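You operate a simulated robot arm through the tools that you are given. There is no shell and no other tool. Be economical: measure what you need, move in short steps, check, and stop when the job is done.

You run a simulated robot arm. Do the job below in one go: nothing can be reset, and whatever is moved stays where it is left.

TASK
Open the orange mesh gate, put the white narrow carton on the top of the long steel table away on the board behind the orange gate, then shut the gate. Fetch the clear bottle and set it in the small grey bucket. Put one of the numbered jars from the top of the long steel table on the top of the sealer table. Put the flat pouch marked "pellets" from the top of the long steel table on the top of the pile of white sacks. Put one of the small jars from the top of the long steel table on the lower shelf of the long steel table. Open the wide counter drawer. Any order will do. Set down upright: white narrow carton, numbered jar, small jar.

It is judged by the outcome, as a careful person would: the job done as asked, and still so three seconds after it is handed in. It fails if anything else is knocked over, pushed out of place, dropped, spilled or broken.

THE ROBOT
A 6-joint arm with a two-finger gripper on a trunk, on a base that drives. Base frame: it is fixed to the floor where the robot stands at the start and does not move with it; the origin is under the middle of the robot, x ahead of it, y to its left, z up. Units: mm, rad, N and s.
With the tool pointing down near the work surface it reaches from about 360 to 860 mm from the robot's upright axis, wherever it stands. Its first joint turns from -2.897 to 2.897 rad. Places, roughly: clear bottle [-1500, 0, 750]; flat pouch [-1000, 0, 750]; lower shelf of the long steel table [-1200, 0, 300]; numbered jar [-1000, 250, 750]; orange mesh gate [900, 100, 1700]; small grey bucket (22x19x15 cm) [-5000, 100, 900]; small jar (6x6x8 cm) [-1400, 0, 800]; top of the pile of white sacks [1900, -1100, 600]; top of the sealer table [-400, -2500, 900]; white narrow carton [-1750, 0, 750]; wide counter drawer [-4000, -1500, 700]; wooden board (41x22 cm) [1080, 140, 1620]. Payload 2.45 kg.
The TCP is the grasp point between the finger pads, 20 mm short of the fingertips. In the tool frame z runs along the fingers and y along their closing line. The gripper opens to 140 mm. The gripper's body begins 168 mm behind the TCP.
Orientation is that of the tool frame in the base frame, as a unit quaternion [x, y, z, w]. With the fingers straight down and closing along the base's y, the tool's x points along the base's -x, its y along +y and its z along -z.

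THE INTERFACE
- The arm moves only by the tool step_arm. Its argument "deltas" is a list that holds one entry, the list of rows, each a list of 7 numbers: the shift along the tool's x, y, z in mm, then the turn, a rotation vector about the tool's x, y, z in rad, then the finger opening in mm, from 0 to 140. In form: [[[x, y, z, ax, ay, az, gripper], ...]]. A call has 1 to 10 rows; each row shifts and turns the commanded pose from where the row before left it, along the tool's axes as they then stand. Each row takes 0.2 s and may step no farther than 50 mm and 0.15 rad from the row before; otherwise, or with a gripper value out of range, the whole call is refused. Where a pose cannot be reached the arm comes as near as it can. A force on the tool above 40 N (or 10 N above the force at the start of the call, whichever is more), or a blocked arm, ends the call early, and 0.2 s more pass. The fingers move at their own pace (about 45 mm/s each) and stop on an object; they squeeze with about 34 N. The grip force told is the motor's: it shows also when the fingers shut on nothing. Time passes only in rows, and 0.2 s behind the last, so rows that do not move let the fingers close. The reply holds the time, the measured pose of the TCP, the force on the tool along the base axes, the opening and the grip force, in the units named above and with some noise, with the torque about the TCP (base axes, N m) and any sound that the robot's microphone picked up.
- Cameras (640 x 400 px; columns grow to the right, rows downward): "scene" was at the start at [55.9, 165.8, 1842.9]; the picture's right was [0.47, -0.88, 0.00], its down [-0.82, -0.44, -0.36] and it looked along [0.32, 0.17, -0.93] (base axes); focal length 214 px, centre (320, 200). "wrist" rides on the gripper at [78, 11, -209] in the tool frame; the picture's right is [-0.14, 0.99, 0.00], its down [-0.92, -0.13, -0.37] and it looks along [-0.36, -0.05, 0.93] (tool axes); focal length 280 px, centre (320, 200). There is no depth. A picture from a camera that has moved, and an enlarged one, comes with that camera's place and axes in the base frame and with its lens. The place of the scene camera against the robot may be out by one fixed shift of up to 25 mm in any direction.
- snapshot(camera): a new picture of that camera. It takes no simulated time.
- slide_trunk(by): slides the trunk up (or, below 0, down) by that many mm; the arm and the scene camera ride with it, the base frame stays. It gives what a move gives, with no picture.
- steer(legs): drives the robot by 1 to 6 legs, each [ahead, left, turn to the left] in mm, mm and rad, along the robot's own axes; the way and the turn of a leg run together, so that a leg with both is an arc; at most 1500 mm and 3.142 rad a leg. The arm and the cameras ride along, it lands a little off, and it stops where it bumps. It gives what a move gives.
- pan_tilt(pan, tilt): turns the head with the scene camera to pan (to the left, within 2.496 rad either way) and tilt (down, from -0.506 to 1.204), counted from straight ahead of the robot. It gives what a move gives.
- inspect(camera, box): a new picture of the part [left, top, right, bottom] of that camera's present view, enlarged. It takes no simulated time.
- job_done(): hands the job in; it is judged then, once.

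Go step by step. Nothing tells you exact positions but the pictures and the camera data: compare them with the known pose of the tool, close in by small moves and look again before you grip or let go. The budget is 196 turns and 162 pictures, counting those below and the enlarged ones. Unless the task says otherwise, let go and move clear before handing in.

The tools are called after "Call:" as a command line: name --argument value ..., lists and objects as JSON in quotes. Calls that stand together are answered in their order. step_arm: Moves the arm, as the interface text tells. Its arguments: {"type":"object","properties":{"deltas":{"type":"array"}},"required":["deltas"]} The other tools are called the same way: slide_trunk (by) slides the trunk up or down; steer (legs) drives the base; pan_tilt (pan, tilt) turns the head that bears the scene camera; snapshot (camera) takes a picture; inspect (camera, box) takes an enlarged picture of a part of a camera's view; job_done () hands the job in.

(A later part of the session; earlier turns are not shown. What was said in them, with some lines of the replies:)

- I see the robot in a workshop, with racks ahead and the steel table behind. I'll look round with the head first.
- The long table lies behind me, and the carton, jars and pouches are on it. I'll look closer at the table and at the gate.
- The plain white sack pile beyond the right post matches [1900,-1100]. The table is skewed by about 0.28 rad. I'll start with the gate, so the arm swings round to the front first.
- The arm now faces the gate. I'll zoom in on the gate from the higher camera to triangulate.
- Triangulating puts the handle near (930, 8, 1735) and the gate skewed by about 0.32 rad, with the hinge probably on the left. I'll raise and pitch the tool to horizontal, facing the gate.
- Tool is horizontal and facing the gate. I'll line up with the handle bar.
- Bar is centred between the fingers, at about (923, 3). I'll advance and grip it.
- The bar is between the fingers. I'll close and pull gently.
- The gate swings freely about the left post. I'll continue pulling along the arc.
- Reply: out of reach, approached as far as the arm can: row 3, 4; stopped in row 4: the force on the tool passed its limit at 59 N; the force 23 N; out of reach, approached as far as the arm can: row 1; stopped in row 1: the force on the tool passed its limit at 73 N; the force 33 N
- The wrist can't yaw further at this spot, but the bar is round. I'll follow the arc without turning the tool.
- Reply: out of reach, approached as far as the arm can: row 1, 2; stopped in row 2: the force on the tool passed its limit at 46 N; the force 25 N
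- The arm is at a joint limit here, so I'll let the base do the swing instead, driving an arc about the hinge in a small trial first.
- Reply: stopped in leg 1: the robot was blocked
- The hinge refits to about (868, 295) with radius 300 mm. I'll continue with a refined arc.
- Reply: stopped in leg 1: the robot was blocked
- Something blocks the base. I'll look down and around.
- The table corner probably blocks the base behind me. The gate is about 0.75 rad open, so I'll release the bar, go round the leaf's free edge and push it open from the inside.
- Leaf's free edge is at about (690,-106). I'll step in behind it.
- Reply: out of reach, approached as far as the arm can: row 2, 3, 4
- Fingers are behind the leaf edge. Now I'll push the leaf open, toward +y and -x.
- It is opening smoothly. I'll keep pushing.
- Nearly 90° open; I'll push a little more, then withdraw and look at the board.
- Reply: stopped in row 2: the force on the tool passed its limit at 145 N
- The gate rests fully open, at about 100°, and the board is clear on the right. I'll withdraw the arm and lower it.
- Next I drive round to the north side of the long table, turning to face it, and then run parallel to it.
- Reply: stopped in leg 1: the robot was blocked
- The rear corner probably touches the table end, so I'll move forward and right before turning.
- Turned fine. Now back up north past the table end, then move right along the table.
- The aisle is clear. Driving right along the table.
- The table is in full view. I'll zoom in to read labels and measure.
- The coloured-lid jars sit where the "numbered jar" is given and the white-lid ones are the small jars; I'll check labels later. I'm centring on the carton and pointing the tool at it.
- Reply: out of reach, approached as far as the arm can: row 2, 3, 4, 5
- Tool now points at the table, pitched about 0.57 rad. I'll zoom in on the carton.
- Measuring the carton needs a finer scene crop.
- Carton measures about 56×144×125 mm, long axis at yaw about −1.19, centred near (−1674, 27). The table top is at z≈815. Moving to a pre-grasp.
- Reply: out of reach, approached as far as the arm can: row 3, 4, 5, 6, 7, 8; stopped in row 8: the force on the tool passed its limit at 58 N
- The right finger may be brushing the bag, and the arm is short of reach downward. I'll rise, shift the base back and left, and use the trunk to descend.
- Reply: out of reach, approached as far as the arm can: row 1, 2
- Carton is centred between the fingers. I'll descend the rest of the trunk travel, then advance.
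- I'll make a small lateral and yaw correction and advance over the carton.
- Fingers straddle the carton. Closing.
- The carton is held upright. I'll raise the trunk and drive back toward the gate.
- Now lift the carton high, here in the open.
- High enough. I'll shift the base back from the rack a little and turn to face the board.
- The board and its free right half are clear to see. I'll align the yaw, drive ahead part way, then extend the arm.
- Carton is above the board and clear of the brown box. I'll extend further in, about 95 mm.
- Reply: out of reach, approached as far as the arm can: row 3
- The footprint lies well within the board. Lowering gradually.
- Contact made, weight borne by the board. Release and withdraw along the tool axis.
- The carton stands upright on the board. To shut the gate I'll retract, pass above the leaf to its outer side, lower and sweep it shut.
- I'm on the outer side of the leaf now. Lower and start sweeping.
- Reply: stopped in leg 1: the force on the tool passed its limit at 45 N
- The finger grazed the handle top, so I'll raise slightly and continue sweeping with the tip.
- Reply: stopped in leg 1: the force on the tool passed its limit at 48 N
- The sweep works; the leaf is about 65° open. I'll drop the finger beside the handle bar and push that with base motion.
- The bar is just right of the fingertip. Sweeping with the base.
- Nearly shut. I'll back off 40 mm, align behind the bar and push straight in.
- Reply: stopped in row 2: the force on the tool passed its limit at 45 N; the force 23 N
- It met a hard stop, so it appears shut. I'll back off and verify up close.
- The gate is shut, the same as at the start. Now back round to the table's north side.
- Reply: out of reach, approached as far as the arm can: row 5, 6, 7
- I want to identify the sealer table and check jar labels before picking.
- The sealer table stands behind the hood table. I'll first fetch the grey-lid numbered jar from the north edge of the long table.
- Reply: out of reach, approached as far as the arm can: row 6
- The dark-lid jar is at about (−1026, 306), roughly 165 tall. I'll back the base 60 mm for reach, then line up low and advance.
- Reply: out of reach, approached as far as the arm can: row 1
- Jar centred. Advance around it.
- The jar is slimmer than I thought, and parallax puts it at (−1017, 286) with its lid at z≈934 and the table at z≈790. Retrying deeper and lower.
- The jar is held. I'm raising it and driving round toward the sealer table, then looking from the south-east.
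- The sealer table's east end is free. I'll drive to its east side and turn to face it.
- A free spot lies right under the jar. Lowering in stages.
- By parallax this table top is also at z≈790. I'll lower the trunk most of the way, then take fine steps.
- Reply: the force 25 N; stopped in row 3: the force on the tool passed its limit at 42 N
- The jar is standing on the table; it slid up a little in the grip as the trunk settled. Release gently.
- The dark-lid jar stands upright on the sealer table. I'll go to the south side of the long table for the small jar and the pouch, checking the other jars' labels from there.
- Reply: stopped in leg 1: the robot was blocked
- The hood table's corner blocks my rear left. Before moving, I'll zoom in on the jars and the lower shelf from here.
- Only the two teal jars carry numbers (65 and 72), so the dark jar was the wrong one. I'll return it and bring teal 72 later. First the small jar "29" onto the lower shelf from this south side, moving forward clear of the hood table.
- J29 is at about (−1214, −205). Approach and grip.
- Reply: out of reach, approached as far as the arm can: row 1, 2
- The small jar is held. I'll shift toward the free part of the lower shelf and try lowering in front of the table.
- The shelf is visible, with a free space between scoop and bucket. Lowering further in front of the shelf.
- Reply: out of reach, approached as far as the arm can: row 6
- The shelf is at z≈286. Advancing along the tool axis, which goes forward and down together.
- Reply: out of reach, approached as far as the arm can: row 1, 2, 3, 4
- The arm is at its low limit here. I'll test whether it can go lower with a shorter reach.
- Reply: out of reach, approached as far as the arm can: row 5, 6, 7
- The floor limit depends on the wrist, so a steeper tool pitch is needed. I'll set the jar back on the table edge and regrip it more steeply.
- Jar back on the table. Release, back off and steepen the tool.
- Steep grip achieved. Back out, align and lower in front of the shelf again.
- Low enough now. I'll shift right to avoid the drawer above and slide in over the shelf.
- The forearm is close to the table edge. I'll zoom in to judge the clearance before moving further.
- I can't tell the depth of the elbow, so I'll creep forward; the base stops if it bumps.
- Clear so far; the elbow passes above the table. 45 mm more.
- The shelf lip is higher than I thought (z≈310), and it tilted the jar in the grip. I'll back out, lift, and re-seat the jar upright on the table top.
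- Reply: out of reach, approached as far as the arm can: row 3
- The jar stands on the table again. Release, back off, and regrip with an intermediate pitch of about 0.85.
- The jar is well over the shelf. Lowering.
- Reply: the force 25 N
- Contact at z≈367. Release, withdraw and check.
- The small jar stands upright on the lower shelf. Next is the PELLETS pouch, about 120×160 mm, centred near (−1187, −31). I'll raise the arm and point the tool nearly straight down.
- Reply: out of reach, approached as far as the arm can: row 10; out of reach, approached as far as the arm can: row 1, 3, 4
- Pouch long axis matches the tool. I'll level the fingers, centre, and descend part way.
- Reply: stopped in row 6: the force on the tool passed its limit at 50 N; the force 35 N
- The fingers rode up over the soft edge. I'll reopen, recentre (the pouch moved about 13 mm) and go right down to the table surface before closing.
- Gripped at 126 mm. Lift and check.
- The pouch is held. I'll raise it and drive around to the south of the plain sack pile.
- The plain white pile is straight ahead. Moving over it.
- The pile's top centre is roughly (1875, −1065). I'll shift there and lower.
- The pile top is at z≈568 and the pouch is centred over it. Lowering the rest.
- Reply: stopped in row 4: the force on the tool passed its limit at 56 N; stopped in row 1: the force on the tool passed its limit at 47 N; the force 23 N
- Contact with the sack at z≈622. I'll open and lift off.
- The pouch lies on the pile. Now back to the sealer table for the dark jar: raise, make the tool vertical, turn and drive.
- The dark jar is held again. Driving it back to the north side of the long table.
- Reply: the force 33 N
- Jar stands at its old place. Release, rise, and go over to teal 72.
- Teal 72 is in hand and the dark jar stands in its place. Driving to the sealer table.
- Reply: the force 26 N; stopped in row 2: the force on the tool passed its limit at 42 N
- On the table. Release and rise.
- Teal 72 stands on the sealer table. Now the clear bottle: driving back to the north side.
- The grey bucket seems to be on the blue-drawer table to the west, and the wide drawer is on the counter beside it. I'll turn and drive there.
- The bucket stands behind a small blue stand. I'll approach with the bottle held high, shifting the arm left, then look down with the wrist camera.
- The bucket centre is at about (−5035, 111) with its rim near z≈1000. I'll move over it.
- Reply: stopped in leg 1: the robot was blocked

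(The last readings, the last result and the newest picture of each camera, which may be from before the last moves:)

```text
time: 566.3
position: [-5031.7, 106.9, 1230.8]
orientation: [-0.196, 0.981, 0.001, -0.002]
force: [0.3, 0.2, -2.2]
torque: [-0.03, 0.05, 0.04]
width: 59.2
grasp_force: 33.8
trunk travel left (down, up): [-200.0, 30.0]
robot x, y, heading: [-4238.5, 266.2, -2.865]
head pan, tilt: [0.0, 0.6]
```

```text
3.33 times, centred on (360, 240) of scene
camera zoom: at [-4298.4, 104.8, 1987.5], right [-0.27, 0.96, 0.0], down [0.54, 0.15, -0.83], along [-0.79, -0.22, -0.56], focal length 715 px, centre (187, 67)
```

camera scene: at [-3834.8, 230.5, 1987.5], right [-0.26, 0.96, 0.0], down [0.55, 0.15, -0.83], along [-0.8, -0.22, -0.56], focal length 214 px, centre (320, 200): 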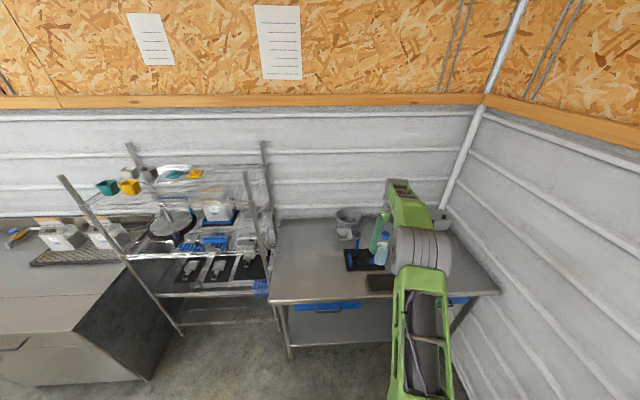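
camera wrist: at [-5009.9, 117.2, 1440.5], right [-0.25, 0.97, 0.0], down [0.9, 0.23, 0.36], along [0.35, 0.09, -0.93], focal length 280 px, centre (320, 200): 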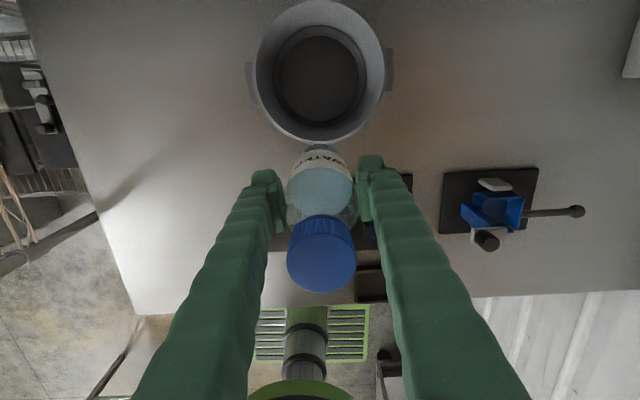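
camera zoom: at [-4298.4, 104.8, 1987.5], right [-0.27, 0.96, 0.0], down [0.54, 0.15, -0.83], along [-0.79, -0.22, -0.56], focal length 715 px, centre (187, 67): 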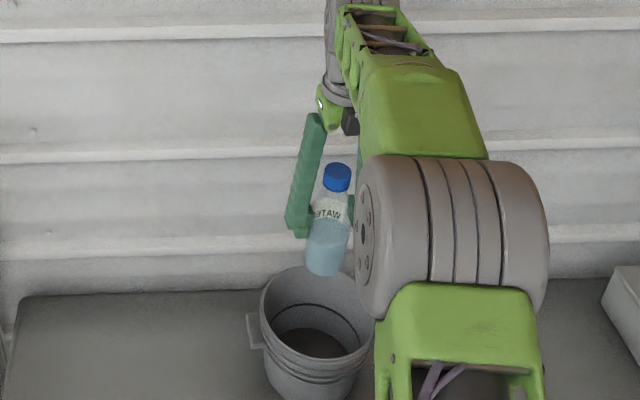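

The bottle is over the bucket. Shift 8 mm more and lower into it.

Call:
step_arm --deltas '[[[8, 5, 0, 0, 0, 0, 20]]]'

Call:
slide_trunk --by -200

Call:
snapshot --camera "wrist"

```text
time: 566.7
position: [-5042.3, 110.0, 1228.9]
orientation: [-0.197, 0.98, 0.0, -0.003]
force: [0.1, 0.7, -3.1]
torque: [0.01, -0.02, 0.01]
width: 59.1
grasp_force: 33.4
trunk travel left (down, up): [-200.0, 30.0]
robot x, y, heading: [-4238.9, 265.1, -2.873]
head pan, tilt: [0.0, 0.6]
```

```text
time: 568.9
position: [-5041.3, 109.6, 1029.2]
orientation: [-0.197, 0.98, 0.002, -0.003]
force: [0.0, 0.0, -2.9]
torque: [0.02, 0.0, -0.01]
width: 59.5
grasp_force: 33.4
trunk travel left (down, up): [0.0, 230.0]
robot x, y, heading: [-4236.8, 266.9, -2.868]
head pan, tilt: [0.0, 0.6]
```

```text
9 pictures are left
camera wrist: at [-5115.8, 89.2, 1238.9], right [-0.26, 0.97, 0.0], down [0.9, 0.24, 0.36], along [0.35, 0.09, -0.93], focal length 280 px, centre (320, 200)
```

wrist: 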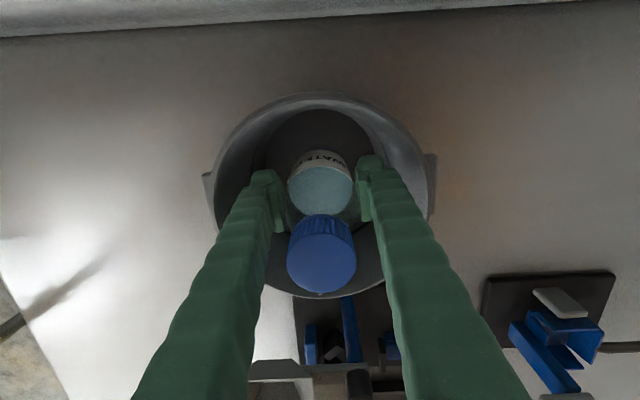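

Call:
step_arm --deltas '[[[0, 0, 25, 0, 0, 0, 20], [0, 0, 25, 0, 0, 0, 20], [0, 0, 15, 0, 0, 0, 20], [0, 0, 8, 0, 0, 0, 20]]]'

Call:
step_arm --deltas '[[[0, 0, 5, 0, 0, 0, 20], [0, 0, 5, 0, 0, 0, 20], [0, 0, 5, 0, 0, 0, 20], [0, 0, 5, 0, 0, 0, 20], [0, 0, 5, 0, 0, 0, 20], [0, 0, 5, 0, 0, 0, 20]]]'

```text
time: 569.8
position: [-5046.4, 108.7, 976.6]
orientation: [-0.197, 0.98, 0.001, -0.013]
force: [1.3, -0.5, 15.9]
torque: [0.13, -0.44, 0.0]
width: 59.5
grasp_force: 34.1
trunk travel left (down, up): [0.0, 230.0]
robot x, y, heading: [-4238.7, 267.8, -2.867]
head pan, tilt: [0.0, 0.6]
stopped in row 4: the force on the tool passed its limit at 44 N (the readings are from after the stop); the commanded pose is now the measured one
```

```text
time: 570.2
position: [-5048.3, 107.8, 975.9]
orientation: [-0.198, 0.98, 0.001, -0.017]
force: [2.0, 0.8, 14.0]
torque: [0.09, -0.46, 0.03]
width: 59.6
grasp_force: 34.1
trunk travel left (down, up): [0.0, 230.0]
robot x, y, heading: [-4234.0, 266.5, -2.872]
head pan, tilt: [0.0, 0.6]
stopped in row 2: the force on the tool passed its limit at 43 N (the readings are from after the stop); the commanded pose is now the measured one
```

Bottom reached. Release and lift out.

Call:
step_arm --deltas '[[[0, 0, -2, 0, 0, 0, 60], [0, 0, 0, 0, 0, 0, 84], [0, 0, 0, 0, 0, 0, 84], [0, 0, -40, 0, 0, 0, 84], [0, 0, -40, 0, 0, 0, 84], [0, 0, -40, 0, 0, 0, 84], [0, 0, -40, 0, 0, 0, 84], [0, 0, -40, 0, 0, 0, 84]]]'

Call:
snapshot --camera "wrist"

```text
time: 572.0
position: [-5042.6, 108.4, 1173.9]
orientation: [-0.198, 0.98, 0.001, -0.015]
force: [0.8, 0.2, -0.2]
torque: [-0.01, -0.03, -0.01]
width: 83.9
grasp_force: 0.0
trunk travel left (down, up): [0.0, 230.0]
robot x, y, heading: [-4238.9, 268.3, -2.871]
head pan, tilt: [0.0, 0.6]
```

```text
8 pictures are left
camera wrist: at [-5113.0, 88.8, 1385.4], right [-0.26, 0.97, 0.0], down [0.91, 0.24, 0.34], along [0.33, 0.09, -0.94], focal length 280 px, centre (320, 200)
```

wrist: 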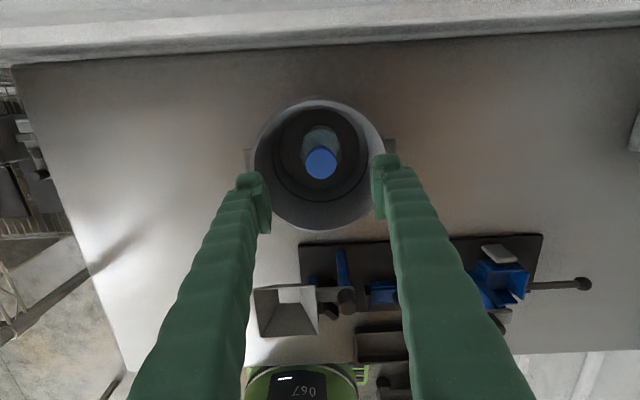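

The bottle stands in the bucket. Last: the wide drawer at about (−4050, −1620, 680). I'll retract the arm and drive to face that counter.

Call:
step_arm --deltas '[[[-45, 0, -5, 0, 0, 0, 60], [-45, 0, 0, 0, 0, 0, 60], [-45, 0, 0, 0, 0, 0, 60], [-45, 0, 0, 0, 0, 0, 60], [-45, 0, 0, 0, 0, 0, 60]]]'

Call:
steer --legs '[[-550, 0, 0], [230, 910, 0], [0, 860, 0]]'

Call:
pan_tilt --pan 0.0 --tilt 0.9

Call:
snapshot --camera "scene"

```text
time: 573.2
position: [-4835.2, 195.8, 1174.3]
orientation: [-0.198, 0.98, 0.002, -0.015]
force: [0.0, 0.2, -0.8]
torque: [-0.03, 0.02, 0.0]
width: 60.0
grasp_force: 0.1
trunk travel left (down, up): [0.0, 230.0]
robot x, y, heading: [-4236.9, 267.2, -2.864]
head pan, tilt: [0.0, 0.6]
```

```text
time: 591.8
position: [-4055.4, -1417.3, 1172.4]
orientation: [-0.194, 0.981, 0.002, -0.014]
force: [0.4, -0.2, 0.0]
torque: [0.01, 0.01, 0.0]
width: 60.2
grasp_force: 0.1
trunk travel left (down, up): [0.0, 230.0]
robot x, y, heading: [-3452.7, -1348.9, -2.878]
head pan, tilt: [0.0, 0.6]
```

```text
time: 592.6
position: [-4055.4, -1419.1, 1173.8]
orientation: [-0.195, 0.981, 0.002, -0.015]
force: [0.4, -0.1, 0.2]
torque: [-0.02, -0.03, -0.01]
width: 60.1
grasp_force: 0.1
trunk travel left (down, up): [0.0, 230.0]
robot x, y, heading: [-3458.7, -1349.2, -2.872]
head pan, tilt: [0.0, 0.901]
```

```text
7 pictures are left
camera scene: at [-3506.4, -1507.5, 1762.7], right [-0.26, 0.96, 0.0], down [0.76, 0.21, -0.62], along [-0.6, -0.16, -0.78], focal length 214 px, centre (320, 200)
```

scene: 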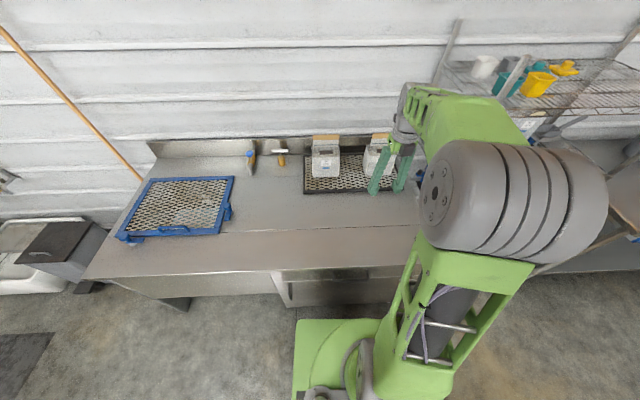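

Call:
inspect --camera "scene" --box '[265, 240, 425, 320]'

```text
4.00 times, centred on (345, 280) of scene
camera zoom: at [-3506.4, -1507.5, 1762.7], right [-0.26, 0.96, 0.0], down [0.76, 0.21, -0.62], along [-0.6, -0.16, -0.78], focal length 858 px, centre (220, -120)
```

zoom: 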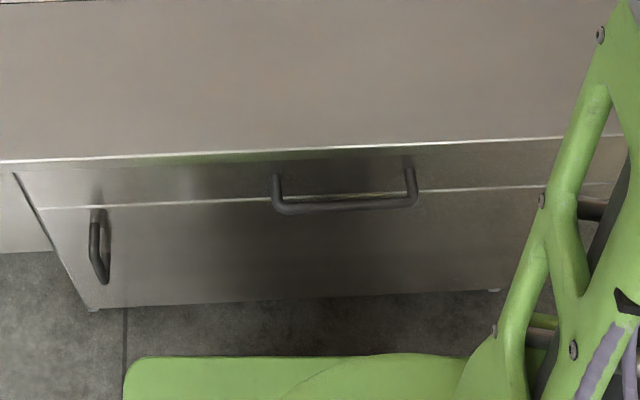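

The handle is a D-bar near (−3850, −1448, ~770). I'll stand to the side, south of the drawer, so it can open past me, and turn to point at the handle.

Call:
steer --legs '[[-20, 600, 0], [0, 0, -0.986]]'

Call:
step_arm --deltas '[[[0, 0, 0, 0, 0, 0.133, 80], [0, 0, 0, 0, 0, 0.133, 80], [0, 0, 0, 0, 0, 0.133, 80], [0, 0, 0, 0, 0, 0.133, 80], [0, 0, 0, 0, 0, 0.133, 80]]]'

Call:
snapshot --camera "wrist"

```text
time: 600.8
position: [-3667.1, -1457.1, 1173.9]
orientation: [0.294, 0.956, 0.008, -0.012]
force: [-0.3, -0.3, -0.2]
torque: [-0.01, 0.0, 0.01]
width: 59.7
grasp_force: 0.1
trunk travel left (down, up): [0.0, 230.0]
robot x, y, heading: [-3280.8, -1919.4, 2.421]
head pan, tilt: [0.0, 0.901]
```

```text
time: 602.0
position: [-3612.5, -1423.8, 1168.1]
orientation: [0.454, 0.891, -0.017, -0.028]
force: [0.6, -0.3, -0.4]
torque: [-0.03, 0.05, 0.01]
width: 79.8
grasp_force: 0.1
out of reach, approached as far as the arm can: row 2, 3, 4, 5
trunk travel left (down, up): [0.0, 230.0]
robot x, y, heading: [-3283.2, -1918.3, 2.421]
head pan, tilt: [0.0, 0.901]
```

```text
5 pictures are left
camera wrist: at [-3634.8, -1352.9, 1379.0], right [0.88, 0.47, -0.06], down [0.46, -0.82, 0.34], along [0.11, -0.33, -0.94], focal length 280 px, centre (320, 200)
```

wrist: 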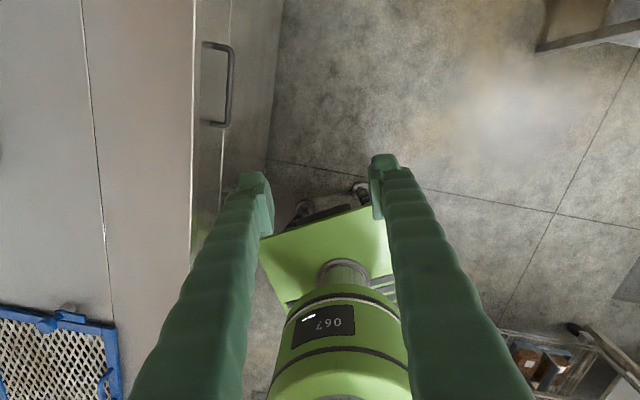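

The bar sits just under the counter edge, so I'll grip it from the front with the fingers closing vertically. I roll the tool over toward the drawer about its x axis.

Call:
step_arm --deltas '[[[0, 0, 20, 0.14, 0, 0, 80], [0, 0, 20, 0.14, 0, 0, 80], [0, 0, 20, 0.14, 0, 0, 80], [0, 0, 20, 0.14, 0, 0, 80], [0, 0, 10, 0.14, 0, 0, 80], [0, 0, 0, 0.14, 0, 0, 80], [0, 0, 0, 0.13, 0, 0, 80]]]'

```text
time: 603.6
position: [-3634.3, -1437.4, 1084.7]
orientation: [0.388, 0.78, -0.43, -0.238]
force: [0.4, -0.4, 1.3]
torque: [-0.01, -0.01, 0.0]
width: 79.9
grasp_force: 0.1
trunk travel left (down, up): [0.0, 230.0]
robot x, y, heading: [-3278.0, -1922.7, 2.423]
head pan, tilt: [0.0, 0.901]
```

Call:
step_arm --deltas '[[[13.6, 24.9, 27, 0, 0, 0, 80], [13.6, 24.9, 27, 0, 0, 0, 80], [13.6, 24.9, 27, 0, 0, 0, 80], [13.6, 24.9, 27, 0, 0, 0, 80], [13.6, 24.9, 27, 0, 0, 0, 80], [13.6, 24.9, 27, 0, 0, 0, 80], [13.6, 24.9, 27, 0, 0, 0, 80], [13.6, 24.9, 27, 0, 0, 0, 80]]]'

Call:
snapshot --camera "wrist"

```text
time: 605.4
position: [-3772.0, -1389.7, 804.1]
orientation: [0.389, 0.779, -0.431, -0.236]
force: [0.0, 0.5, -0.4]
torque: [0.01, -0.02, 0.0]
width: 79.9
grasp_force: 0.1
trunk travel left (down, up): [0.0, 230.0]
robot x, y, heading: [-3278.4, -1919.4, 2.42]
head pan, tilt: [0.0, 0.901]
```

```text
4 pictures are left
camera wrist: at [-3665.3, -1219.4, 906.1], right [0.48, 0.21, -0.85], down [0.75, -0.61, 0.27], along [-0.46, -0.76, -0.45], focal length 280 px, centre (320, 200)
```

wrist: 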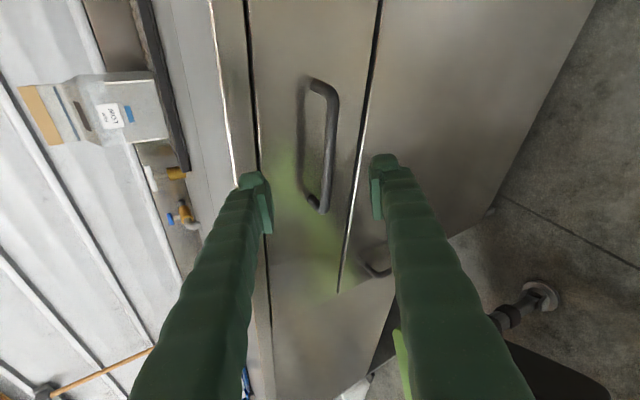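

The bar is right between the fingers. Centre slightly and advance about 105 mm.

Call:
step_arm --deltas '[[[4, 6, 20, 0, 0, 0, 80], [4, 6, 20, 0, 0, 0, 80], [0, 0, 25, 0, 0, 0, 80], [0, 0, 20, 0, 0, 0, 80]]]'

Call:
snapshot --camera "wrist"

```text
time: 606.4
position: [-3830.5, -1419.6, 752.0]
orientation: [0.388, 0.78, -0.43, -0.236]
force: [0.5, -0.9, -0.2]
torque: [0.0, 0.02, 0.02]
width: 79.7
grasp_force: 0.0
trunk travel left (down, up): [0.0, 230.0]
robot x, y, heading: [-3279.6, -1919.5, 2.422]
head pan, tilt: [0.0, 0.901]
```

```text
3 pictures are left
camera wrist: at [-3724.7, -1250.3, 853.8], right [0.48, 0.22, -0.85], down [0.75, -0.61, 0.27], along [-0.46, -0.76, -0.45], focal length 280 px, centre (320, 200)
```

wrist: 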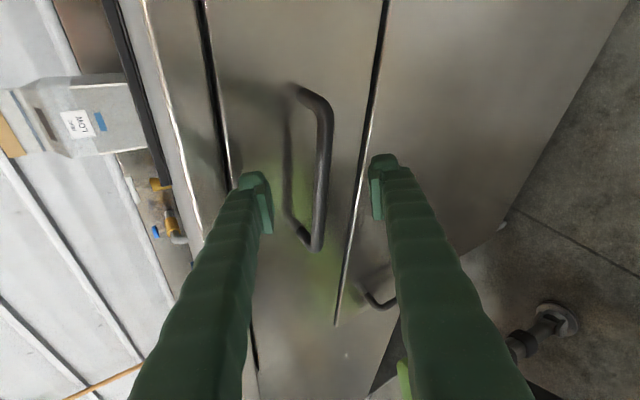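

Call:
step_arm --deltas '[[[0, 0, 15, 0, 0, 0, 80], [0, 0, 14, 0, 0, 0, 80], [0, 0, 0, 0, 0, 0, 0], [0, 0, 0, 0, 0, 0, 0], [0, 0, 0, 0, 0, 0, 0], [0, 0, 0, 0, 0, 0, 0], [0, 0, 0, 0, 0, 0, 0]]]'

```text
time: 608.0
position: [-3849.5, -1433.4, 734.5]
orientation: [0.389, 0.78, -0.43, -0.236]
force: [2.3, 3.3, -8.9]
torque: [-0.52, -0.33, -0.54]
width: 16.9
grasp_force: 33.7
trunk travel left (down, up): [0.0, 230.0]
robot x, y, heading: [-3281.9, -1920.5, 2.42]
head pan, tilt: [0.0, 0.901]
```

Gripped. Pull gently outward.

Call:
step_arm --deltas '[[[-2.7, 10, -17, 0, 0, 0, 0], [-2.7, 10, -17, 0, 0, 0, 0], [-2.7, 10, -17, 0, 0, 0, 0]]]'

```text
time: 608.8
position: [-3798.8, -1398.6, 742.1]
orientation: [0.389, 0.78, -0.425, -0.244]
force: [0.1, 2.5, 1.3]
torque: [0.02, -0.11, 0.13]
width: 0.0
grasp_force: 29.2
trunk travel left (down, up): [0.0, 230.0]
robot x, y, heading: [-3283.7, -1921.7, 2.421]
head pan, tilt: [0.0, 0.901]
```

The bar slipped out. I'll use a steeper angle so one finger sits behind the bar as a hook.

Call:
step_arm --deltas '[[[0, 0, -40, 0, 0, 0, 44], [0, 0, -40, 0, 0, 0, 44], [0, 0, 0, -0.125, 0, 0, 44], [0, 0, 0, -0.125, 0, 0, 44], [0, 0, 0, -0.125, 0, 0, 44], [0, 0, 0, -0.125, 0, 0, 44]]]'

Call:
step_arm --deltas '[[[1.7, -45, 13, 0, 0, 0, 44], [1.7, -44, 13, 0, 0, 0, 44]]]'

Call:
snapshot --camera "wrist"

```text
time: 610.2
position: [-3742.0, -1366.4, 778.5]
orientation: [0.435, 0.862, -0.223, -0.133]
force: [0.6, 0.2, 0.7]
torque: [0.01, 0.02, -0.01]
width: 43.9
grasp_force: 0.1
trunk travel left (down, up): [0.0, 230.0]
robot x, y, heading: [-3280.4, -1920.4, 2.414]
head pan, tilt: [0.0, 0.901]
```

```text
time: 610.8
position: [-3817.1, -1416.4, 802.3]
orientation: [0.435, 0.862, -0.223, -0.133]
force: [-0.1, -0.1, -0.9]
torque: [0.02, -0.04, -0.02]
width: 43.6
grasp_force: 0.0
trunk travel left (down, up): [0.0, 230.0]
robot x, y, heading: [-3278.8, -1918.7, 2.419]
head pan, tilt: [0.0, 0.901]
```

```text
2 pictures are left
camera wrist: at [-3766.2, -1291.1, 979.9], right [0.76, 0.41, -0.5], down [0.61, -0.71, 0.35], along [-0.22, -0.57, -0.79], focal length 280 px, centre (320, 200)
```

wrist: 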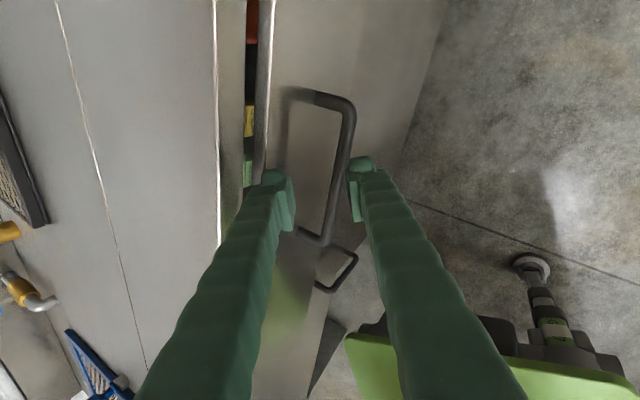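

The drawer did slide about 40 mm before slipping. Now hook behind the bar, close, and pull.

Call:
step_arm --deltas '[[[2, 12, 0, 0, 0, 0, 44], [2, 12, 0, 0, 0, 0, 44], [0, 0, 25, 0, 0, 0, 44], [0, 0, 25, 0, 0, 0, 44], [0, 0, 22, 0, 0, 0, 44], [0, 0, 0, 0, 0, 0, 0], [0, 0, 0, 0, 0, 0, 0], [0, 0, 0, 0, 0, 0, 0]]]'

Call:
step_arm --deltas '[[[-2.7, 17, -10, 0, 0, 0, 0], [-2.7, 17, -10, 0, 0, 0, 0], [-2.7, 17, -10, 0, 0, 0, 0]]]'

```text
time: 612.5
position: [-3836.0, -1424.6, 731.5]
orientation: [0.433, 0.862, -0.228, -0.134]
force: [0.6, -7.0, 19.3]
torque: [-1.56, 0.07, -0.44]
width: 19.8
grasp_force: 26.7
trunk travel left (down, up): [0.0, 230.0]
robot x, y, heading: [-3285.0, -1920.5, 2.42]
head pan, tilt: [0.0, 0.901]
stopped in row 8: the force on the tool passed its limit at 44 N (the readings are from after the stop); the commanded pose is now the measured one
```

```text
time: 613.0
position: [-3812.5, -1416.8, 730.8]
orientation: [0.434, 0.86, -0.233, -0.131]
force: [2.8, -6.4, 19.2]
torque: [-2.56, -0.39, -1.24]
width: 19.0
grasp_force: 43.9
trunk travel left (down, up): [0.0, 230.0]
robot x, y, heading: [-3283.1, -1920.4, 2.424]
head pan, tilt: [0.0, 0.901]
stopped in row 2: the force on the tool passed its limit at 43 N (the readings are from after the stop); the commanded pose is now the measured one
```

Call:
step_arm --deltas '[[[0, 0, 0, 0, 0, 0, 34], [0, 0, 0, 0, 0, 0, 34], [-2.7, 17, -10, 0, 0, 0, 34], [-2.7, 17, -10, 0, 0, 0, 34], [-2.7, 17, -10, 0, 0, 0, 34]]]'

```text
time: 614.2
position: [-3760.0, -1384.7, 728.5]
orientation: [0.435, 0.861, -0.228, -0.132]
force: [0.7, 2.5, 3.2]
torque: [-0.06, 0.13, -0.12]
width: 34.1
grasp_force: 0.2
trunk travel left (down, up): [0.0, 230.0]
robot x, y, heading: [-3282.2, -1920.2, 2.418]
head pan, tilt: [0.0, 0.901]
```

It moves easily. Continue pulling.

Call:
step_arm --deltas '[[[-2.7, 17, -9, 0, 0, 0, 34], [-2.7, 17, -9, 0, 0, 0, 34], [-2.7, 17, -9, 0, 0, 0, 34], [-2.7, 17, -9, 0, 0, 0, 34], [-2.7, 17, -9, 0, 0, 0, 34], [-2.7, 17, -9, 0, 0, 0, 34]]]'

Call:
step_arm --deltas '[[[0, 0, 0, 0, 0, 0, 4], [0, 0, 0, 0, 0, 0, 4]]]'

```text
time: 615.6
position: [-3655.4, -1333.9, 725.9]
orientation: [0.432, 0.862, -0.231, -0.131]
force: [10.0, -25.2, 21.7]
torque: [-0.31, 0.69, 0.39]
width: 46.9
grasp_force: 9.4
trunk travel left (down, up): [0.0, 230.0]
robot x, y, heading: [-3281.4, -1921.1, 2.423]
head pan, tilt: [0.0, 0.901]
```

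```text
time: 616.2
position: [-3659.6, -1335.1, 731.4]
orientation: [0.431, 0.861, -0.235, -0.133]
force: [5.7, -16.8, 40.9]
torque: [-1.09, 0.69, -0.02]
width: 22.7
grasp_force: 13.7
trunk travel left (down, up): [0.0, 230.0]
robot x, y, heading: [-3281.0, -1921.7, 2.423]
head pan, tilt: [0.0, 0.901]
stopped in row 2: the force on the tool passed its limit at 48 N (the readings are from after the stop); the commanded pose is now the measured one
```

The bar is still held, with about 200 mm open. Loosen, relieve the sideways force, and pull a bit further along the corrected direction.

Call:
step_arm --deltas '[[[0, 0, 0, 0, 0, 0, 40], [0, 0, 0, 0, 0, 0, 40], [-15, -2, -3, 0, 0, 0, 36], [-6, 16, -9.5, 0, 0, 0, 36], [-6, 16, -9.5, 0, 0, 0, 36], [-6, 16, -9.5, 0, 0, 0, 36], [-6, 16, -9.5, 0, 0, 0, 36]]]'

Call:
pan_tilt --pan -0.2 --tilt 0.9

Call:
snapshot --camera "scene"

```text
time: 617.8
position: [-3575.0, -1321.6, 726.1]
orientation: [0.432, 0.861, -0.233, -0.131]
force: [2.7, -0.9, 11.1]
torque: [-0.17, 0.31, -0.14]
width: 39.4
grasp_force: 2.4
trunk travel left (down, up): [0.0, 230.0]
robot x, y, heading: [-3277.9, -1920.1, 2.422]
head pan, tilt: [0.0, 0.901]
```

```text
time: 618.5
position: [-3574.6, -1321.2, 727.1]
orientation: [0.432, 0.861, -0.233, -0.131]
force: [4.0, -8.3, 4.9]
torque: [-0.1, 0.1, 0.14]
width: 39.2
grasp_force: 2.8
trunk travel left (down, up): [0.0, 230.0]
robot x, y, heading: [-3283.7, -1919.2, 2.421]
head pan, tilt: [-0.201, 0.901]
```

```text
1 pictures are left
camera scene: at [-3429.8, -1960.3, 1762.7], right [0.8, 0.61, 0.0], down [0.47, -0.62, -0.62], along [-0.38, 0.49, -0.78], focal length 214 px, centre (320, 200)
```

scene: 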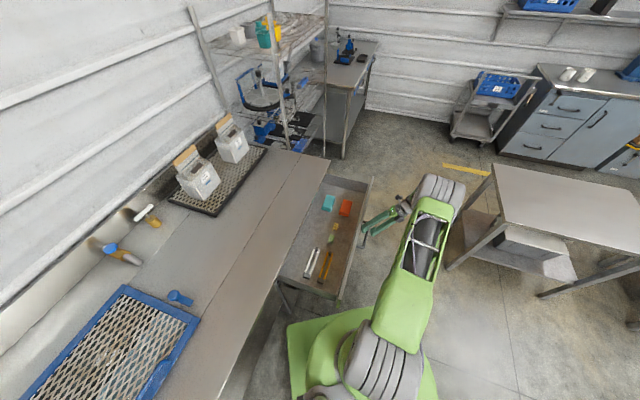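

The drawer is well open. Release the bar and withdraw along the tool axis.

Call:
step_arm --deltas '[[[0, 0, 0, 0, 0, 0, 56], [0, -4, 0, 0, 0, 0, 56], [0, 0, -30, 0, 0, 0, 56], [0, 0, -35, 0, 0, 0, 56], [0, 0, -35, 0, 0, 0, 56], [0, 0, -35, 0, 0, 0, 56], [0, -20, -35, 0, 0, 0, 56], [0, -20, -35, 0, 0, 0, 56]]]'

Call:
inspect --camera "scene" --box '[240, 140, 440, 320]'

```text
time: 620.3
position: [-3517.3, -1284.3, 926.2]
orientation: [0.433, 0.861, -0.232, -0.133]
force: [-0.8, -0.4, 0.4]
torque: [0.0, -0.01, 0.01]
width: 55.9
grasp_force: 0.1
trunk travel left (down, up): [0.0, 230.0]
robot x, y, heading: [-3284.3, -1922.9, 2.418]
head pan, tilt: [-0.201, 0.901]
```

```text
2.22 times, centred on (340, 230) of scene
camera zoom: at [-3430.3, -1959.6, 1762.7], right [0.8, 0.6, 0.0], down [0.47, -0.62, -0.62], along [-0.38, 0.49, -0.78], focal length 477 px, centre (276, 133)
```

zoom: 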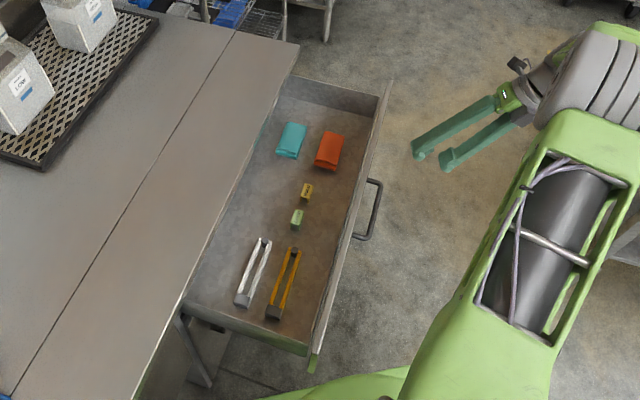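

The drawer stands open and the gripper is clear. Every part of the job is in place, so I'm handing in.

Call:
job_done

```text
The job is handed in.
```

I've handed the job in with all six parts done. I checked each one by camera as I finished it.

- **Gate and carton:** the carton stands upright on the board, and the gate is shut again. The carton is next to the small brown box already there.
- **Bottle:** it stands in the grey bucket.
- **Numbered jar:** teal-lid jar 72 stands on the sealer table. I first took the unnumbered dark-lid jar by mistake. I put it back upright within about 10 mm of where it was.
- **Pouch:** "pellets" lies on the plain white sack pile beyond the rack.
- **Small jar:** jar 29 stands upright on the lower shelf of the long table. It tilted in the grip once on the shelf lip, so I re-seated it on the table top before placing it.
- **Drawer:** it is open, roughly 270 mm by the arm's travel.

I saw nothing else knocked over. The base bumped furniture several times and stopped each time: once or twice beside the long table's end, once by the hood table, and once against the table that holds the bucket. I saw nothing move as a result.
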